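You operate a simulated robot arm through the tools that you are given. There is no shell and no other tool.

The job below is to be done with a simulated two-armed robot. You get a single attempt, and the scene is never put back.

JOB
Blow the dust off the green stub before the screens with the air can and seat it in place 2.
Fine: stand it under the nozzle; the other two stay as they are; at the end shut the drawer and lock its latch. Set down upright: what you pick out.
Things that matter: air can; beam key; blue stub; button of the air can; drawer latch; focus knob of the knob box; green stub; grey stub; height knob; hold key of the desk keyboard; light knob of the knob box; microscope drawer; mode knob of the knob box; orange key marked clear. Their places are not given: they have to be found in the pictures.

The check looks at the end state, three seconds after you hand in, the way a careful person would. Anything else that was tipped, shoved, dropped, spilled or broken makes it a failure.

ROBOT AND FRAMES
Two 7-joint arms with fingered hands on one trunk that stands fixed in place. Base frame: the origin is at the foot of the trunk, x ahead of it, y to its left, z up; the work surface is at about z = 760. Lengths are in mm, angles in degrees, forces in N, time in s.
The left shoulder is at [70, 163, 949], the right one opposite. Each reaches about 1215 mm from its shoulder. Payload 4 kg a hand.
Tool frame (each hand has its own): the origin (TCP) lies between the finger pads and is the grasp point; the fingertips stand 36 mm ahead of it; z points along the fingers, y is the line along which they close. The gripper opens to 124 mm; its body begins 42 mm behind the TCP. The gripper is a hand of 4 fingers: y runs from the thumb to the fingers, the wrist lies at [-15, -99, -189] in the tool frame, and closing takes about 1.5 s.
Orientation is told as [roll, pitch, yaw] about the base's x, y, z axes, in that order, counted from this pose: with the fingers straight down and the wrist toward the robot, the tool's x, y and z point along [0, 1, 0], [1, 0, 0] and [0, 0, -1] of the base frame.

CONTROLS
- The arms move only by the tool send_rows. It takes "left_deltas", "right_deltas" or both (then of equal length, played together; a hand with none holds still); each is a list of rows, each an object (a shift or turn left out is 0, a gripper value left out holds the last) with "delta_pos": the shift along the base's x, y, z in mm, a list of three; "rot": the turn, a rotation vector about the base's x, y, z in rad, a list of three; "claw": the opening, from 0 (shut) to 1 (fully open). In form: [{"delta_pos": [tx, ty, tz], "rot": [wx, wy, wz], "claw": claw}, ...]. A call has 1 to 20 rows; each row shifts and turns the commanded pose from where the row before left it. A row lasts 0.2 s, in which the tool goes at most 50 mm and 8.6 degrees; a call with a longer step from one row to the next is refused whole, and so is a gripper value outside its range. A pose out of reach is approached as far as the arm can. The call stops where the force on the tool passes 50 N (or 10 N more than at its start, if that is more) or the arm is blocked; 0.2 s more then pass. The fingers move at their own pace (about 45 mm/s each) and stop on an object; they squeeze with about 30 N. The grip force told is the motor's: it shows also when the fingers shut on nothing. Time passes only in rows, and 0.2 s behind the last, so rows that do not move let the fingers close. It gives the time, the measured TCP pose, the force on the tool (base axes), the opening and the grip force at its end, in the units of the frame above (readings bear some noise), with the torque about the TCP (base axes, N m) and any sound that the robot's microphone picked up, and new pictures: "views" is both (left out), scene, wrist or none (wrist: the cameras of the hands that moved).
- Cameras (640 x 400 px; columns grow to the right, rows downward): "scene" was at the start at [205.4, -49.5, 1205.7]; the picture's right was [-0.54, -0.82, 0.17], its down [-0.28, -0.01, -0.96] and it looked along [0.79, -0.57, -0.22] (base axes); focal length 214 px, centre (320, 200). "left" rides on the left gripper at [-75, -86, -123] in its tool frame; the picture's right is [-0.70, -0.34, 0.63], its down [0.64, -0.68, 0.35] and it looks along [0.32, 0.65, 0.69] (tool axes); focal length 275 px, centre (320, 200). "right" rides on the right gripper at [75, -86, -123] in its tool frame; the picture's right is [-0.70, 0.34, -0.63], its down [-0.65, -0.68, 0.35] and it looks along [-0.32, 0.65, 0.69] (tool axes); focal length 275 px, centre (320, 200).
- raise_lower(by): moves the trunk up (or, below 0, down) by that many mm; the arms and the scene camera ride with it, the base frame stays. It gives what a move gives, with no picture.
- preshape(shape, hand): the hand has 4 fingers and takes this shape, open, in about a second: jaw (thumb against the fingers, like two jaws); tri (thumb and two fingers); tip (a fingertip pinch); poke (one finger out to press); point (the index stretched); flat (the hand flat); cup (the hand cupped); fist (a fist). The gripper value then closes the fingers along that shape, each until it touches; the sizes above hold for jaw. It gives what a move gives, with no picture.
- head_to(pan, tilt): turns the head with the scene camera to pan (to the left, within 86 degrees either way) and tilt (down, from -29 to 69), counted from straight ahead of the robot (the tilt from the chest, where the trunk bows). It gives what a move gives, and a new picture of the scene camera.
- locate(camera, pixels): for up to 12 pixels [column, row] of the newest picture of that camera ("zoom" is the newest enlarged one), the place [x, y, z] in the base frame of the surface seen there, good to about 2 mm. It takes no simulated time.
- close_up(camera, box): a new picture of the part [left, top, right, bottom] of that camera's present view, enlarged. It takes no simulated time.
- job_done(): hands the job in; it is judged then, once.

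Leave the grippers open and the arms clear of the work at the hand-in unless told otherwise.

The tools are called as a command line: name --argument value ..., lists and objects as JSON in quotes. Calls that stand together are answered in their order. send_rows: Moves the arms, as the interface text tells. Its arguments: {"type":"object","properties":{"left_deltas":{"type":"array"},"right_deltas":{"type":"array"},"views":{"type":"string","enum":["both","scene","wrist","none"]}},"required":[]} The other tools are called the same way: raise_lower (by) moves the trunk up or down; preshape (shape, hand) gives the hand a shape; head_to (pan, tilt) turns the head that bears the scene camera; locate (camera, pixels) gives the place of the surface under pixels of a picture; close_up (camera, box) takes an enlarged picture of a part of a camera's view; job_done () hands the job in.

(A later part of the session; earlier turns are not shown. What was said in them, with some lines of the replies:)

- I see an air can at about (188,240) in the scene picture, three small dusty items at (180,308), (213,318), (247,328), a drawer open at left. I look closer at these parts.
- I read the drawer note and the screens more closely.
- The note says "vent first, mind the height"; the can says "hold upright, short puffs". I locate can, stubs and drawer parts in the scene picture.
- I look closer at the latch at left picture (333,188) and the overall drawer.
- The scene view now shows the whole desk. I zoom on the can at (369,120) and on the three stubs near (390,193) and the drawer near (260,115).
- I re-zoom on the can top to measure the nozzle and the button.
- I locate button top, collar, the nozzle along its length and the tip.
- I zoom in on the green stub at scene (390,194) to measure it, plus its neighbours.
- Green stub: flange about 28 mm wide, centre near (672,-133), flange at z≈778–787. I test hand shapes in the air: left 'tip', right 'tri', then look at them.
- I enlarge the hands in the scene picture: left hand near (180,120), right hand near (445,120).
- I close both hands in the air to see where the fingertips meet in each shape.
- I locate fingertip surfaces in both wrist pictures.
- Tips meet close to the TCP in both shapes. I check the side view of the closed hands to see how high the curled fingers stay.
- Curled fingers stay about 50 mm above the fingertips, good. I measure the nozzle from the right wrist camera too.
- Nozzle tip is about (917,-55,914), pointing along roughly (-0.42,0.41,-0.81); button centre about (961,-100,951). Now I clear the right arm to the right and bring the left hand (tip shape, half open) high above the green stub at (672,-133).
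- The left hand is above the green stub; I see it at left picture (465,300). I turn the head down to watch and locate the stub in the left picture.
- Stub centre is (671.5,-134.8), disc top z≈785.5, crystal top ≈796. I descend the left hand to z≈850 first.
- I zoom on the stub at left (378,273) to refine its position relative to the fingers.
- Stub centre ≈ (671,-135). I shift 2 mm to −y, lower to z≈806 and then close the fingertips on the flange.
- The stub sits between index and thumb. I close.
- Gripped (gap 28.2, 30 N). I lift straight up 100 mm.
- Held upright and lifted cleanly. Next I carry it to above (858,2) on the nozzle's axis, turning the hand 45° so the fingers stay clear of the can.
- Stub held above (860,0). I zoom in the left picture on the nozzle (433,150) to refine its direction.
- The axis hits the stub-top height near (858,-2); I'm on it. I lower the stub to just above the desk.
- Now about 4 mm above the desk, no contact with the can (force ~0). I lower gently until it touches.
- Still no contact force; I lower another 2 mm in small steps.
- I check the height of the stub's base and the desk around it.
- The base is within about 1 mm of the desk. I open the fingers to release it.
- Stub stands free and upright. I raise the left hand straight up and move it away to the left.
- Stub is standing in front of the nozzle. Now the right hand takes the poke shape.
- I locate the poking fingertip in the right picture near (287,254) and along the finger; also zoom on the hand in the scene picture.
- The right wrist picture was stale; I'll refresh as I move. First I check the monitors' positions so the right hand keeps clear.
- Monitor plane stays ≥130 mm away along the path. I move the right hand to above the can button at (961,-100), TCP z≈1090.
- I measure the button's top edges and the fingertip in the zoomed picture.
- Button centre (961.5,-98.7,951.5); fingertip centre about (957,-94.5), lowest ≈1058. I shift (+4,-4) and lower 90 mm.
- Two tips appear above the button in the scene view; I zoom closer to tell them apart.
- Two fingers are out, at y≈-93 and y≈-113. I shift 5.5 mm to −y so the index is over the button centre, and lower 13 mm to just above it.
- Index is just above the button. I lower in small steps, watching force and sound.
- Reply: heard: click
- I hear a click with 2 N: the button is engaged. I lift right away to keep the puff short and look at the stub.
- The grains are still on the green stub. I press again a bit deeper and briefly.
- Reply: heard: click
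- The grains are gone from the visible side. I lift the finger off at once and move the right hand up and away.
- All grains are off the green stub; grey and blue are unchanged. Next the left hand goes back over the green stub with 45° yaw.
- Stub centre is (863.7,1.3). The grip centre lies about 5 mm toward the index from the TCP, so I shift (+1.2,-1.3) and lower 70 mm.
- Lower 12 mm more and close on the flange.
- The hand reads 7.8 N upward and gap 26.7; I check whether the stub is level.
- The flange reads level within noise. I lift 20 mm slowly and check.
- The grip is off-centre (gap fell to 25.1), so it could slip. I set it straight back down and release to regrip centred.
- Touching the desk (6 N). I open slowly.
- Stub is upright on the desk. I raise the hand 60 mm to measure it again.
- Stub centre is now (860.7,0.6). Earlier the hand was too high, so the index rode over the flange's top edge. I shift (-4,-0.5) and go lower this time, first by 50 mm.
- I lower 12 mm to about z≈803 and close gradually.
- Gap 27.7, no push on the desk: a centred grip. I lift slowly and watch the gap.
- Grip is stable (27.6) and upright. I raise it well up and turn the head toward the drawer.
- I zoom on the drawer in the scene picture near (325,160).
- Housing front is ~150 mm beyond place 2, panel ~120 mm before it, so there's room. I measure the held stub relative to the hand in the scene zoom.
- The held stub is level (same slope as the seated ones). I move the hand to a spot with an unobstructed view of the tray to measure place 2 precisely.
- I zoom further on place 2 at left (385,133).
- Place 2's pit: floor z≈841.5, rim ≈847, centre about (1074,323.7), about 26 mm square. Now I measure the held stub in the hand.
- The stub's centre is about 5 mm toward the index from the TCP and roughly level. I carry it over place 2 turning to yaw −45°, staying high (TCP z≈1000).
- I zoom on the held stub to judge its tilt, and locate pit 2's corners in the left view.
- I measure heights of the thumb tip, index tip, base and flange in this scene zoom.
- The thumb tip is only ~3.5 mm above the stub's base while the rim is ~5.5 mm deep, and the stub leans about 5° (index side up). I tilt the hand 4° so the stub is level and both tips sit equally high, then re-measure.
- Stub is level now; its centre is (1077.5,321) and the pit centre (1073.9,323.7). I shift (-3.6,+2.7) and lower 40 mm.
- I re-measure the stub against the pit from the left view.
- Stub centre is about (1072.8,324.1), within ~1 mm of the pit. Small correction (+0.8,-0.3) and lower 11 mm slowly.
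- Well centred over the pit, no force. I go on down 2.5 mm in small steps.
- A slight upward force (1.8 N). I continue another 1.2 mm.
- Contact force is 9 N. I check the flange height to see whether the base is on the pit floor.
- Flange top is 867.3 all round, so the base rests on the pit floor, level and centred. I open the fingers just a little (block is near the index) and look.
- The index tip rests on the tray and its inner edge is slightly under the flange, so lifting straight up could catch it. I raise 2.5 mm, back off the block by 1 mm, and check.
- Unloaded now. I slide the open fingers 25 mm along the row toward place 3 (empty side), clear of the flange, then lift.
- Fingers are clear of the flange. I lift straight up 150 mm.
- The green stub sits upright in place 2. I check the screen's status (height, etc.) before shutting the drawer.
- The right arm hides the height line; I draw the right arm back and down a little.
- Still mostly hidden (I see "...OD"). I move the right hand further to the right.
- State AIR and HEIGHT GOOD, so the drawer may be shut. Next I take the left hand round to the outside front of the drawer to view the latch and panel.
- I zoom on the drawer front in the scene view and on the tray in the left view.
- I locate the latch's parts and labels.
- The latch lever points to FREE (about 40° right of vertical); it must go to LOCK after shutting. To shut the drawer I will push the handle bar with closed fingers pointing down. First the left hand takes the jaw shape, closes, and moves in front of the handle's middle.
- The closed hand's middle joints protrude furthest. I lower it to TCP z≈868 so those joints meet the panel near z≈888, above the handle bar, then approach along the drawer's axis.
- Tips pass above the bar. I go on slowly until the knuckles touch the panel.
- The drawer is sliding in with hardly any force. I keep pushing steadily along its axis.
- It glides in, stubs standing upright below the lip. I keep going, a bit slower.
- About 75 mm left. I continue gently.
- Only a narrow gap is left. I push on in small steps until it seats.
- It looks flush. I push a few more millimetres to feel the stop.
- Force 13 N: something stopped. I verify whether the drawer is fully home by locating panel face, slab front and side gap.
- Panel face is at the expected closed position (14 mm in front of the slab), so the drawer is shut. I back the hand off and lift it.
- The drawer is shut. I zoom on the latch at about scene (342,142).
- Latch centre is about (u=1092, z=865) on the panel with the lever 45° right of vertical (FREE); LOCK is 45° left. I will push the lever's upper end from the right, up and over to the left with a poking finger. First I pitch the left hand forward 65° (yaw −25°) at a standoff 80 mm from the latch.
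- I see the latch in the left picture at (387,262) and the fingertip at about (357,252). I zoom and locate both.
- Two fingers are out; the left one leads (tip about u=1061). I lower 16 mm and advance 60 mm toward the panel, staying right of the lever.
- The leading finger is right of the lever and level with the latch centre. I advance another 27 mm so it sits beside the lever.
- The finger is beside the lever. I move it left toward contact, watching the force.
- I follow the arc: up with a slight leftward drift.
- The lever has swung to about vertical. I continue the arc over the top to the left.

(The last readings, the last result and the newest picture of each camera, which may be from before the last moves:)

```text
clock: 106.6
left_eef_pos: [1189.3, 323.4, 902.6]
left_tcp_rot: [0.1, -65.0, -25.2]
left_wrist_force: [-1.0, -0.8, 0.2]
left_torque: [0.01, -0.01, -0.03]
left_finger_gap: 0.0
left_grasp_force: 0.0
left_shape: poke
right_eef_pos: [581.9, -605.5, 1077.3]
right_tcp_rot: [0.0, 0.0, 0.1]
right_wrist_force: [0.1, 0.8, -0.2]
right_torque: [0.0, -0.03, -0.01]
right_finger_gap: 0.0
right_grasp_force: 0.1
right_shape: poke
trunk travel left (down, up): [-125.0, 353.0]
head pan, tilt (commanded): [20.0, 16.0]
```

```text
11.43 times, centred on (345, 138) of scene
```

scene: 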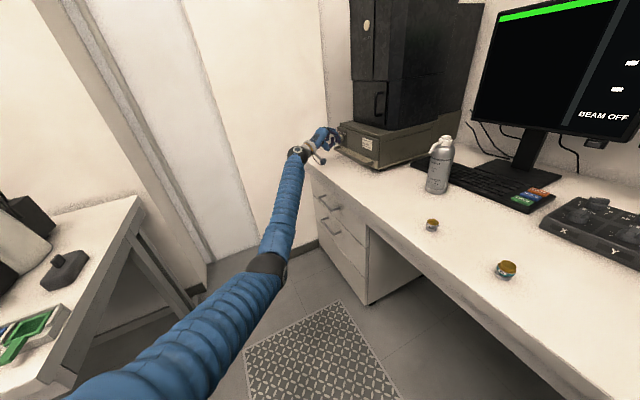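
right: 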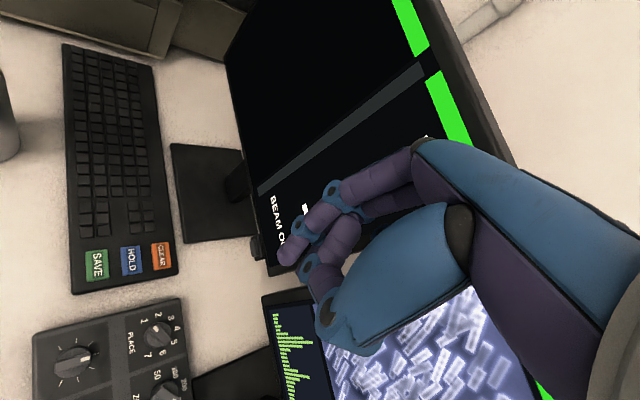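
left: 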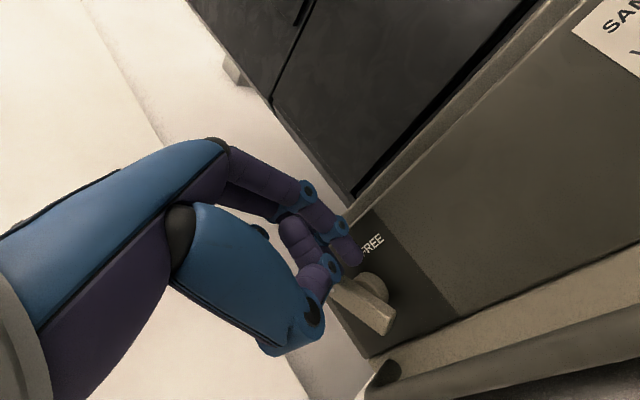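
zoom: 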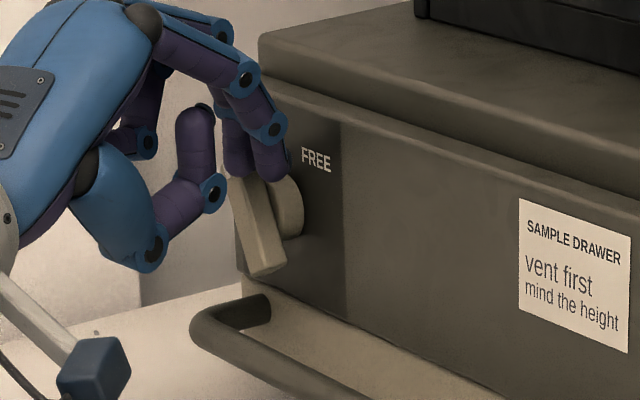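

The lever now leans left of vertical. I finish the swing to LOCK.

send_rows --left_deltas '[{"delta_pos": [2, 2, 0.2]}, {"delta_pos": [2, 2, 0]}, {"delta_pos": [1.5, 1.5, -0.3]}, {"delta_pos": [1.5, 1.5, -0.5]}, {}]' --views "wrist"

close_up --camera "left" --box '[280, 180, 440, 320]'

close_up --camera "scene" --box '[325, 120, 365, 155]'

```text
clock: 107.8
left_eef_pos: [1196.4, 330.4, 902.9]
left_tcp_rot: [0.5, -65.0, -25.4]
left_wrist_force: [-7.1, -7.6, 5.8]
left_torque: [-0.13, -0.09, -0.23]
left_finger_gap: 0.2
left_grasp_force: 0.1
left_shape: poke
right_eef_pos: [581.2, -606.0, 1078.3]
right_tcp_rot: [0.0, 0.1, 0.0]
right_wrist_force: [0.3, 0.5, -0.5]
right_torque: [0.0, 0.0, -0.02]
right_finger_gap: 0.1
right_grasp_force: 0.1
right_shape: poke
trunk travel left (down, up): [-125.0, 353.0]
head pan, tilt (commanded): [20.0, 16.0]
```

left: 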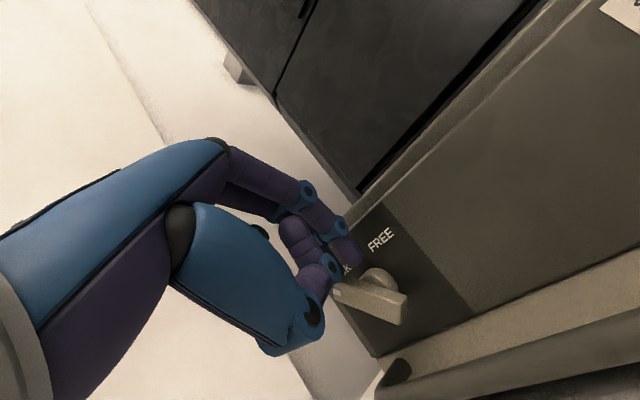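

```text
2.86 times, centred on (360, 250) of left
```

zoom: 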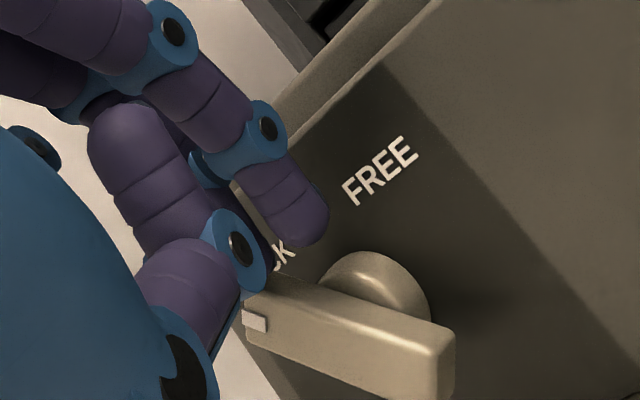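

```text
11.43 times, centred on (345, 138) of scene
```

zoom: 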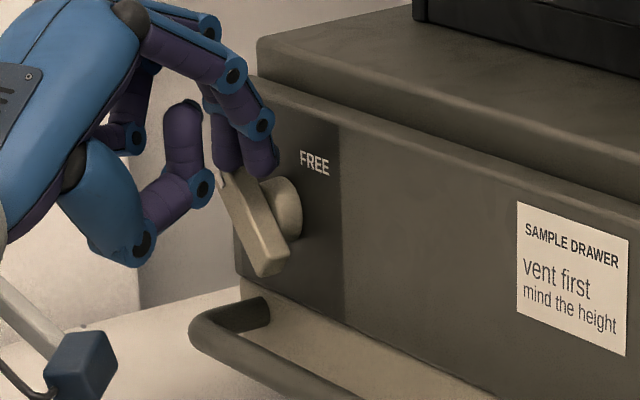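

Force rose to about 12 N, likely the LOCK stop. I ease off and retreat outward to check the lever's position.

send_rows --left_deltas '[{"delta_pos": [-2, -2, 1]}, {"delta_pos": [-3, -3, 3]}, {"delta_pos": [-10, 10, 2]}, {"delta_pos": [-15, 15, 5]}, {"delta_pos": [-20, 20, 5]}, {"delta_pos": [-25, 25, 5]}, {}]' --views "both"

close_up --camera "left" --box '[340, 200, 470, 320]'

close_up --camera "scene" --box '[325, 120, 365, 155]'

```text
clock: 109.4
left_eef_pos: [1123.1, 397.3, 919.7]
left_tcp_rot: [0.3, -64.9, -25.2]
left_wrist_force: [0.0, -0.2, 0.0]
left_torque: [0.01, -0.02, 0.01]
left_finger_gap: 0.2
left_grasp_force: 0.0
left_shape: poke
right_eef_pos: [581.7, -606.1, 1077.9]
right_tcp_rot: [0.0, 0.0, 0.1]
right_wrist_force: [0.2, 0.7, -0.3]
right_torque: [0.03, 0.01, -0.03]
right_finger_gap: 0.2
right_grasp_force: 0.0
right_shape: poke
trunk travel left (down, up): [-125.0, 353.0]
head pan, tilt (commanded): [20.0, 16.0]
```

scene: 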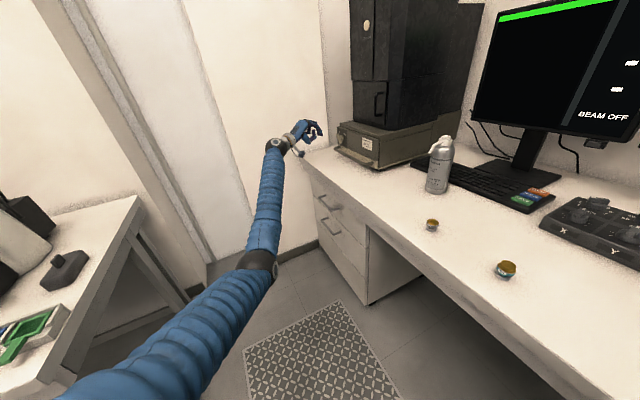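
left: 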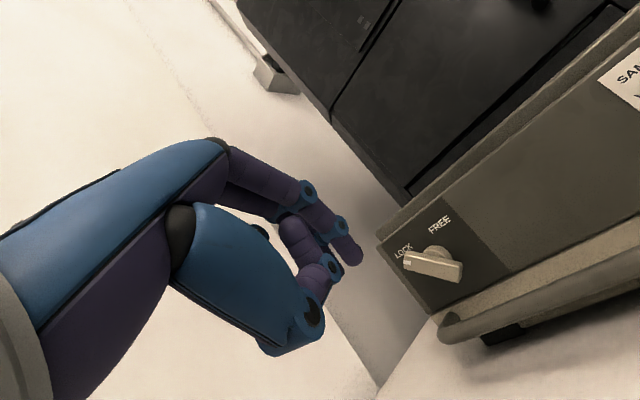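

```text
3.33 times, centred on (405, 260) of left
```

zoom: 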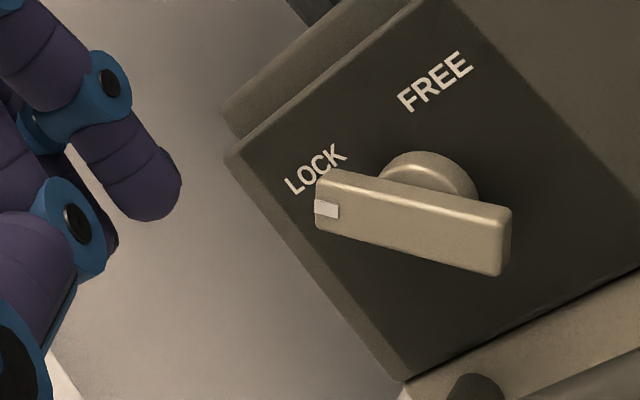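

```text
11.43 times, centred on (345, 138) of scene
```

zoom: 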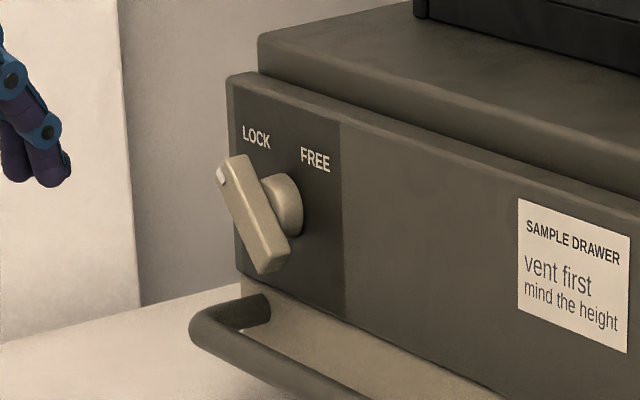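

The lever's mark points at LOCK. I measure its angle to be sure.

locate --camera "zoom" --pixels '[[222, 178], [240, 165], [255, 210], [270, 255], [285, 245], [232, 195], [256, 135], [315, 160], [265, 265], [235, 158]]'

close_up --camera "left" --box '[380, 220, 480, 300]'

```text
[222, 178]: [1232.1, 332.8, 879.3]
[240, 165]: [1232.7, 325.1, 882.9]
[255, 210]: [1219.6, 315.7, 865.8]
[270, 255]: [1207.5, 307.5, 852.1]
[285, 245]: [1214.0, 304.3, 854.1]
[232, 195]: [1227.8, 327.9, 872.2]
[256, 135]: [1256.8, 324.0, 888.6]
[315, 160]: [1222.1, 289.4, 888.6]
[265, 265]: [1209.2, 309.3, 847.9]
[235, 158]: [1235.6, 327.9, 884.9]
```

```text
5.00 times, centred on (430, 260) of left
```

zoom: 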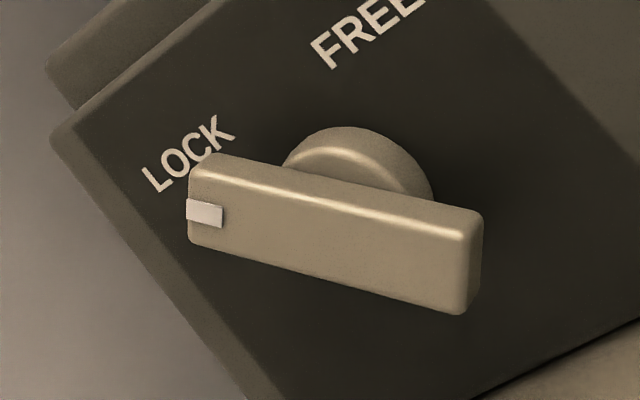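

Lever is about 48° left of vertical, lined up with LOCK and at its stop. I withdraw the left arm, turning the hand back down, and open both hands.

send_rows --left_deltas '[{"delta_pos": [-20, 15, 10]}, {"delta_pos": [-30, 10, 20]}, {"delta_pos": [-35, 0, 25], "rot": [0.0532, 0.1142, 0]}, {"delta_pos": [-35, 0, 25], "rot": [0.0532, 0.1142, 0]}, {"delta_pos": [-35, 0, 25], "rot": [0.0532, 0.1142, 0]}, {"delta_pos": [-35, 0, 25], "rot": [0.0532, 0.1142, 0]}, {"delta_pos": [-35, 0, 25], "rot": [0.0532, 0.1142, 0]}, {"delta_pos": [-35, 0, 25], "rot": [0.0532, 0.1142, 0]}, {"delta_pos": [-35, 0, 25], "rot": [0.0532, 0.1142, 0]}, {"delta_pos": [-35, 0, 25], "rot": [0.0532, 0.1142, 0]}, {"delta_pos": [-35, 0, 25], "rot": [0.0532, 0.1142, 0]}, {"delta_pos": [-35, 0, 20], "rot": [0, 0, 0.1135]}, {"delta_pos": [-35, 0, 20], "rot": [0, 0, 0.1135]}, {}]' --views "both"

preshape --shape "jaw" --hand "left"

preshape --shape "jaw" --hand "right"

head_to --pan -10 --tilt 20

```text
clock: 112.4
left_eef_pos: [686.1, 419.4, 1214.2]
left_tcp_rot: [0.0, 0.1, -12.0]
left_wrist_force: [0.8, -0.1, 0.6]
left_torque: [-0.01, -0.02, 0.0]
left_finger_gap: 0.1
left_grasp_force: 0.2
left_shape: poke
right_eef_pos: [582.6, -604.8, 1077.9]
right_tcp_rot: [-0.1, 0.1, 0.0]
right_wrist_force: [0.3, -0.7, -0.2]
right_torque: [0.02, 0.02, 0.02]
right_finger_gap: 0.1
right_grasp_force: 0.1
right_shape: poke
trunk travel left (down, up): [-125.0, 353.0]
head pan, tilt (commanded): [20.0, 16.0]
```

scene: 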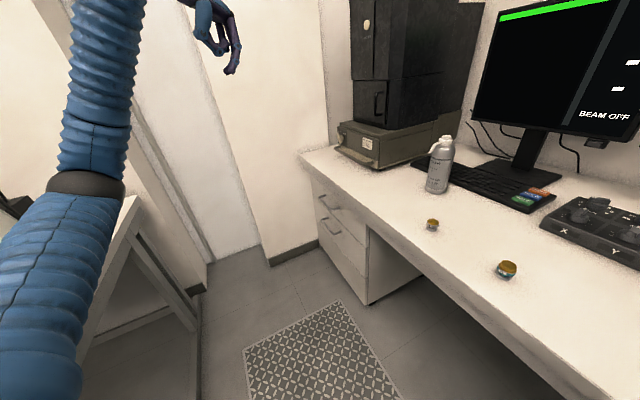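
left: 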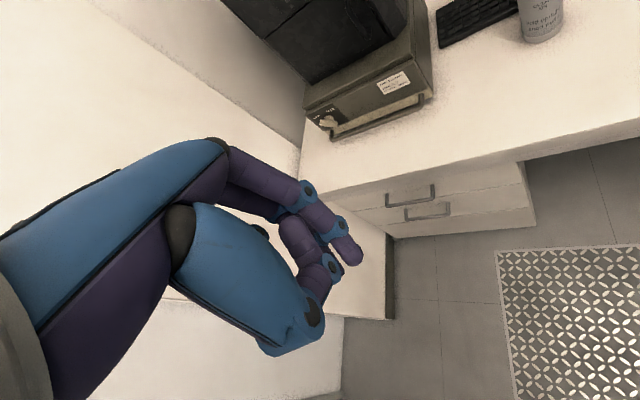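

```text
clock: 113.3
left_eef_pos: [685.8, 418.6, 1216.6]
left_tcp_rot: [0.1, 0.0, -12.1]
left_wrist_force: [-0.3, 0.0, 0.3]
left_torque: [0.0, -0.03, 0.0]
left_finger_gap: 124.2
left_grasp_force: 0.0
left_shape: jaw
right_eef_pos: [581.2, -604.1, 1076.4]
right_tcp_rot: [0.0, 0.0, -0.1]
right_wrist_force: [0.0, -0.5, 0.2]
right_torque: [0.02, 0.0, 0.0]
right_finger_gap: 0.0
right_grasp_force: 0.1
right_shape: poke
trunk travel left (down, up): [-125.0, 353.0]
head pan, tilt (commanded): [20.0, 16.0]
```

```text
clock: 114.2
left_eef_pos: [686.1, 419.7, 1216.8]
left_tcp_rot: [0.0, 0.0, -12.1]
left_wrist_force: [-0.4, -0.3, 0.1]
left_torque: [-0.01, 0.02, 0.01]
left_finger_gap: 123.9
left_grasp_force: 0.0
left_shape: jaw
right_eef_pos: [582.3, -605.5, 1078.6]
right_tcp_rot: [0.0, 0.0, 0.0]
right_wrist_force: [-0.3, -0.4, -0.6]
right_torque: [0.0, 0.02, 0.0]
right_finger_gap: 123.8
right_grasp_force: 0.1
right_shape: jaw
trunk travel left (down, up): [-125.0, 353.0]
head pan, tilt (commanded): [20.0, 16.0]
```

```text
clock: 115.1
left_eef_pos: [684.9, 419.1, 1215.2]
left_tcp_rot: [0.0, 0.1, -12.1]
left_wrist_force: [-0.1, -0.4, -0.4]
left_torque: [-0.01, -0.01, 0.02]
left_finger_gap: 123.8
left_grasp_force: 0.0
left_shape: jaw
right_eef_pos: [582.7, -605.9, 1076.6]
right_tcp_rot: [-0.1, 0.0, 0.0]
right_wrist_force: [0.2, -0.5, -0.4]
right_torque: [0.02, 0.01, 0.04]
right_finger_gap: 124.1
right_grasp_force: 0.1
right_shape: jaw
trunk travel left (down, up): [-125.0, 353.0]
head pan, tilt (commanded): [-10.0, 20.0]
```

scene: 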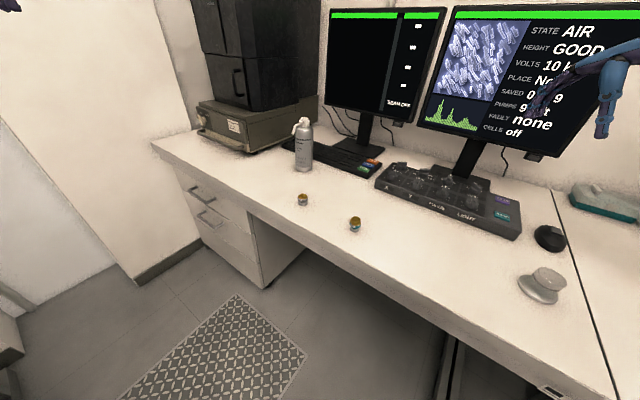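

Both hands are open and clear. I take a final look at the latch, the can and the two other stubs.

close_up --camera "scene" --box '[190, 90, 320, 175]'

close_up --camera "scene" --box '[285, 180, 375, 240]'

close_up --camera "scene" --box '[360, 0, 640, 180]'

```text
4.71 times, centred on (255, 132) of scene
```

zoom: 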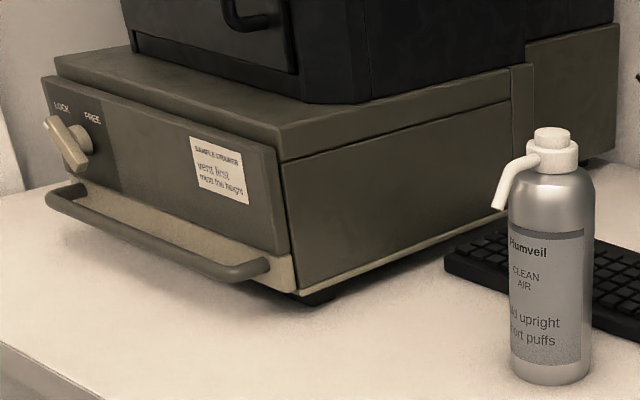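

```text
6.67 times, centred on (330, 210) of scene
```

zoom: 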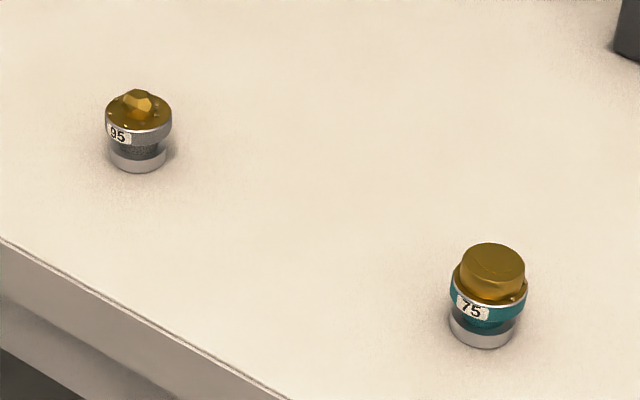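

```text
2.22 times, centred on (500, 90) of scene
```

zoom: 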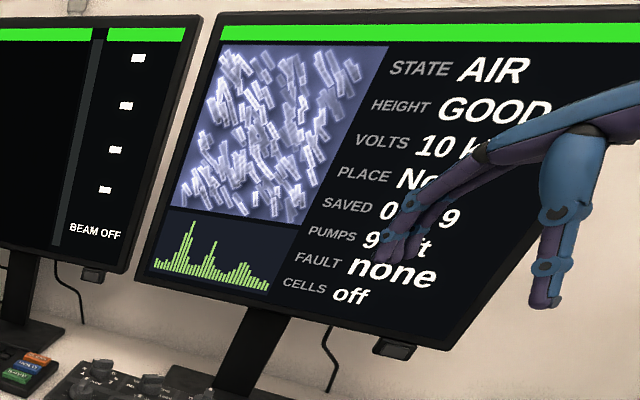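

The drawer is shut with the latch on LOCK. The screen shows HEIGHT GOOD and FAULT none. The can stands upright, and the grey and blue stubs still stand dusty in their places. The green stub is clean and seated in place 2. I hand the job in.

job_done

```text
The job is handed in.
```

The green stub (65) from in front of the screens has been blown clean and is seated upright in place 2. The drawer is shut and its latch is on LOCK. I handed the job in; no verdict was returned.

- **Cleaning:** the first press of the can's button left the grains on the stub. A second, slightly deeper press cleared them, and no grains showed in close-ups from two cameras.
- **Handling:** my second grip on the stub was off-centre. I set it back down on the desk and gripped it again. It stayed upright the whole time.
- **Seating:** the stub's flange read level, and its base rested on the floor of place 2 before I let go. While I let go, the drawer may have shifted by a millimetre or two, but the stub stayed standing in its place.
- **Drawer and latch:** I pushed the drawer until it hit its stop, then turned the lever until it stopped at LOCK.
- **Everything else:** the grey and blue stubs on the desk still stand where they were, with their dust on. The air can is upright where it was. The screen shows STATE AIR, HEIGHT GOOD and FAULT none. Both hands are open and clear of the work.
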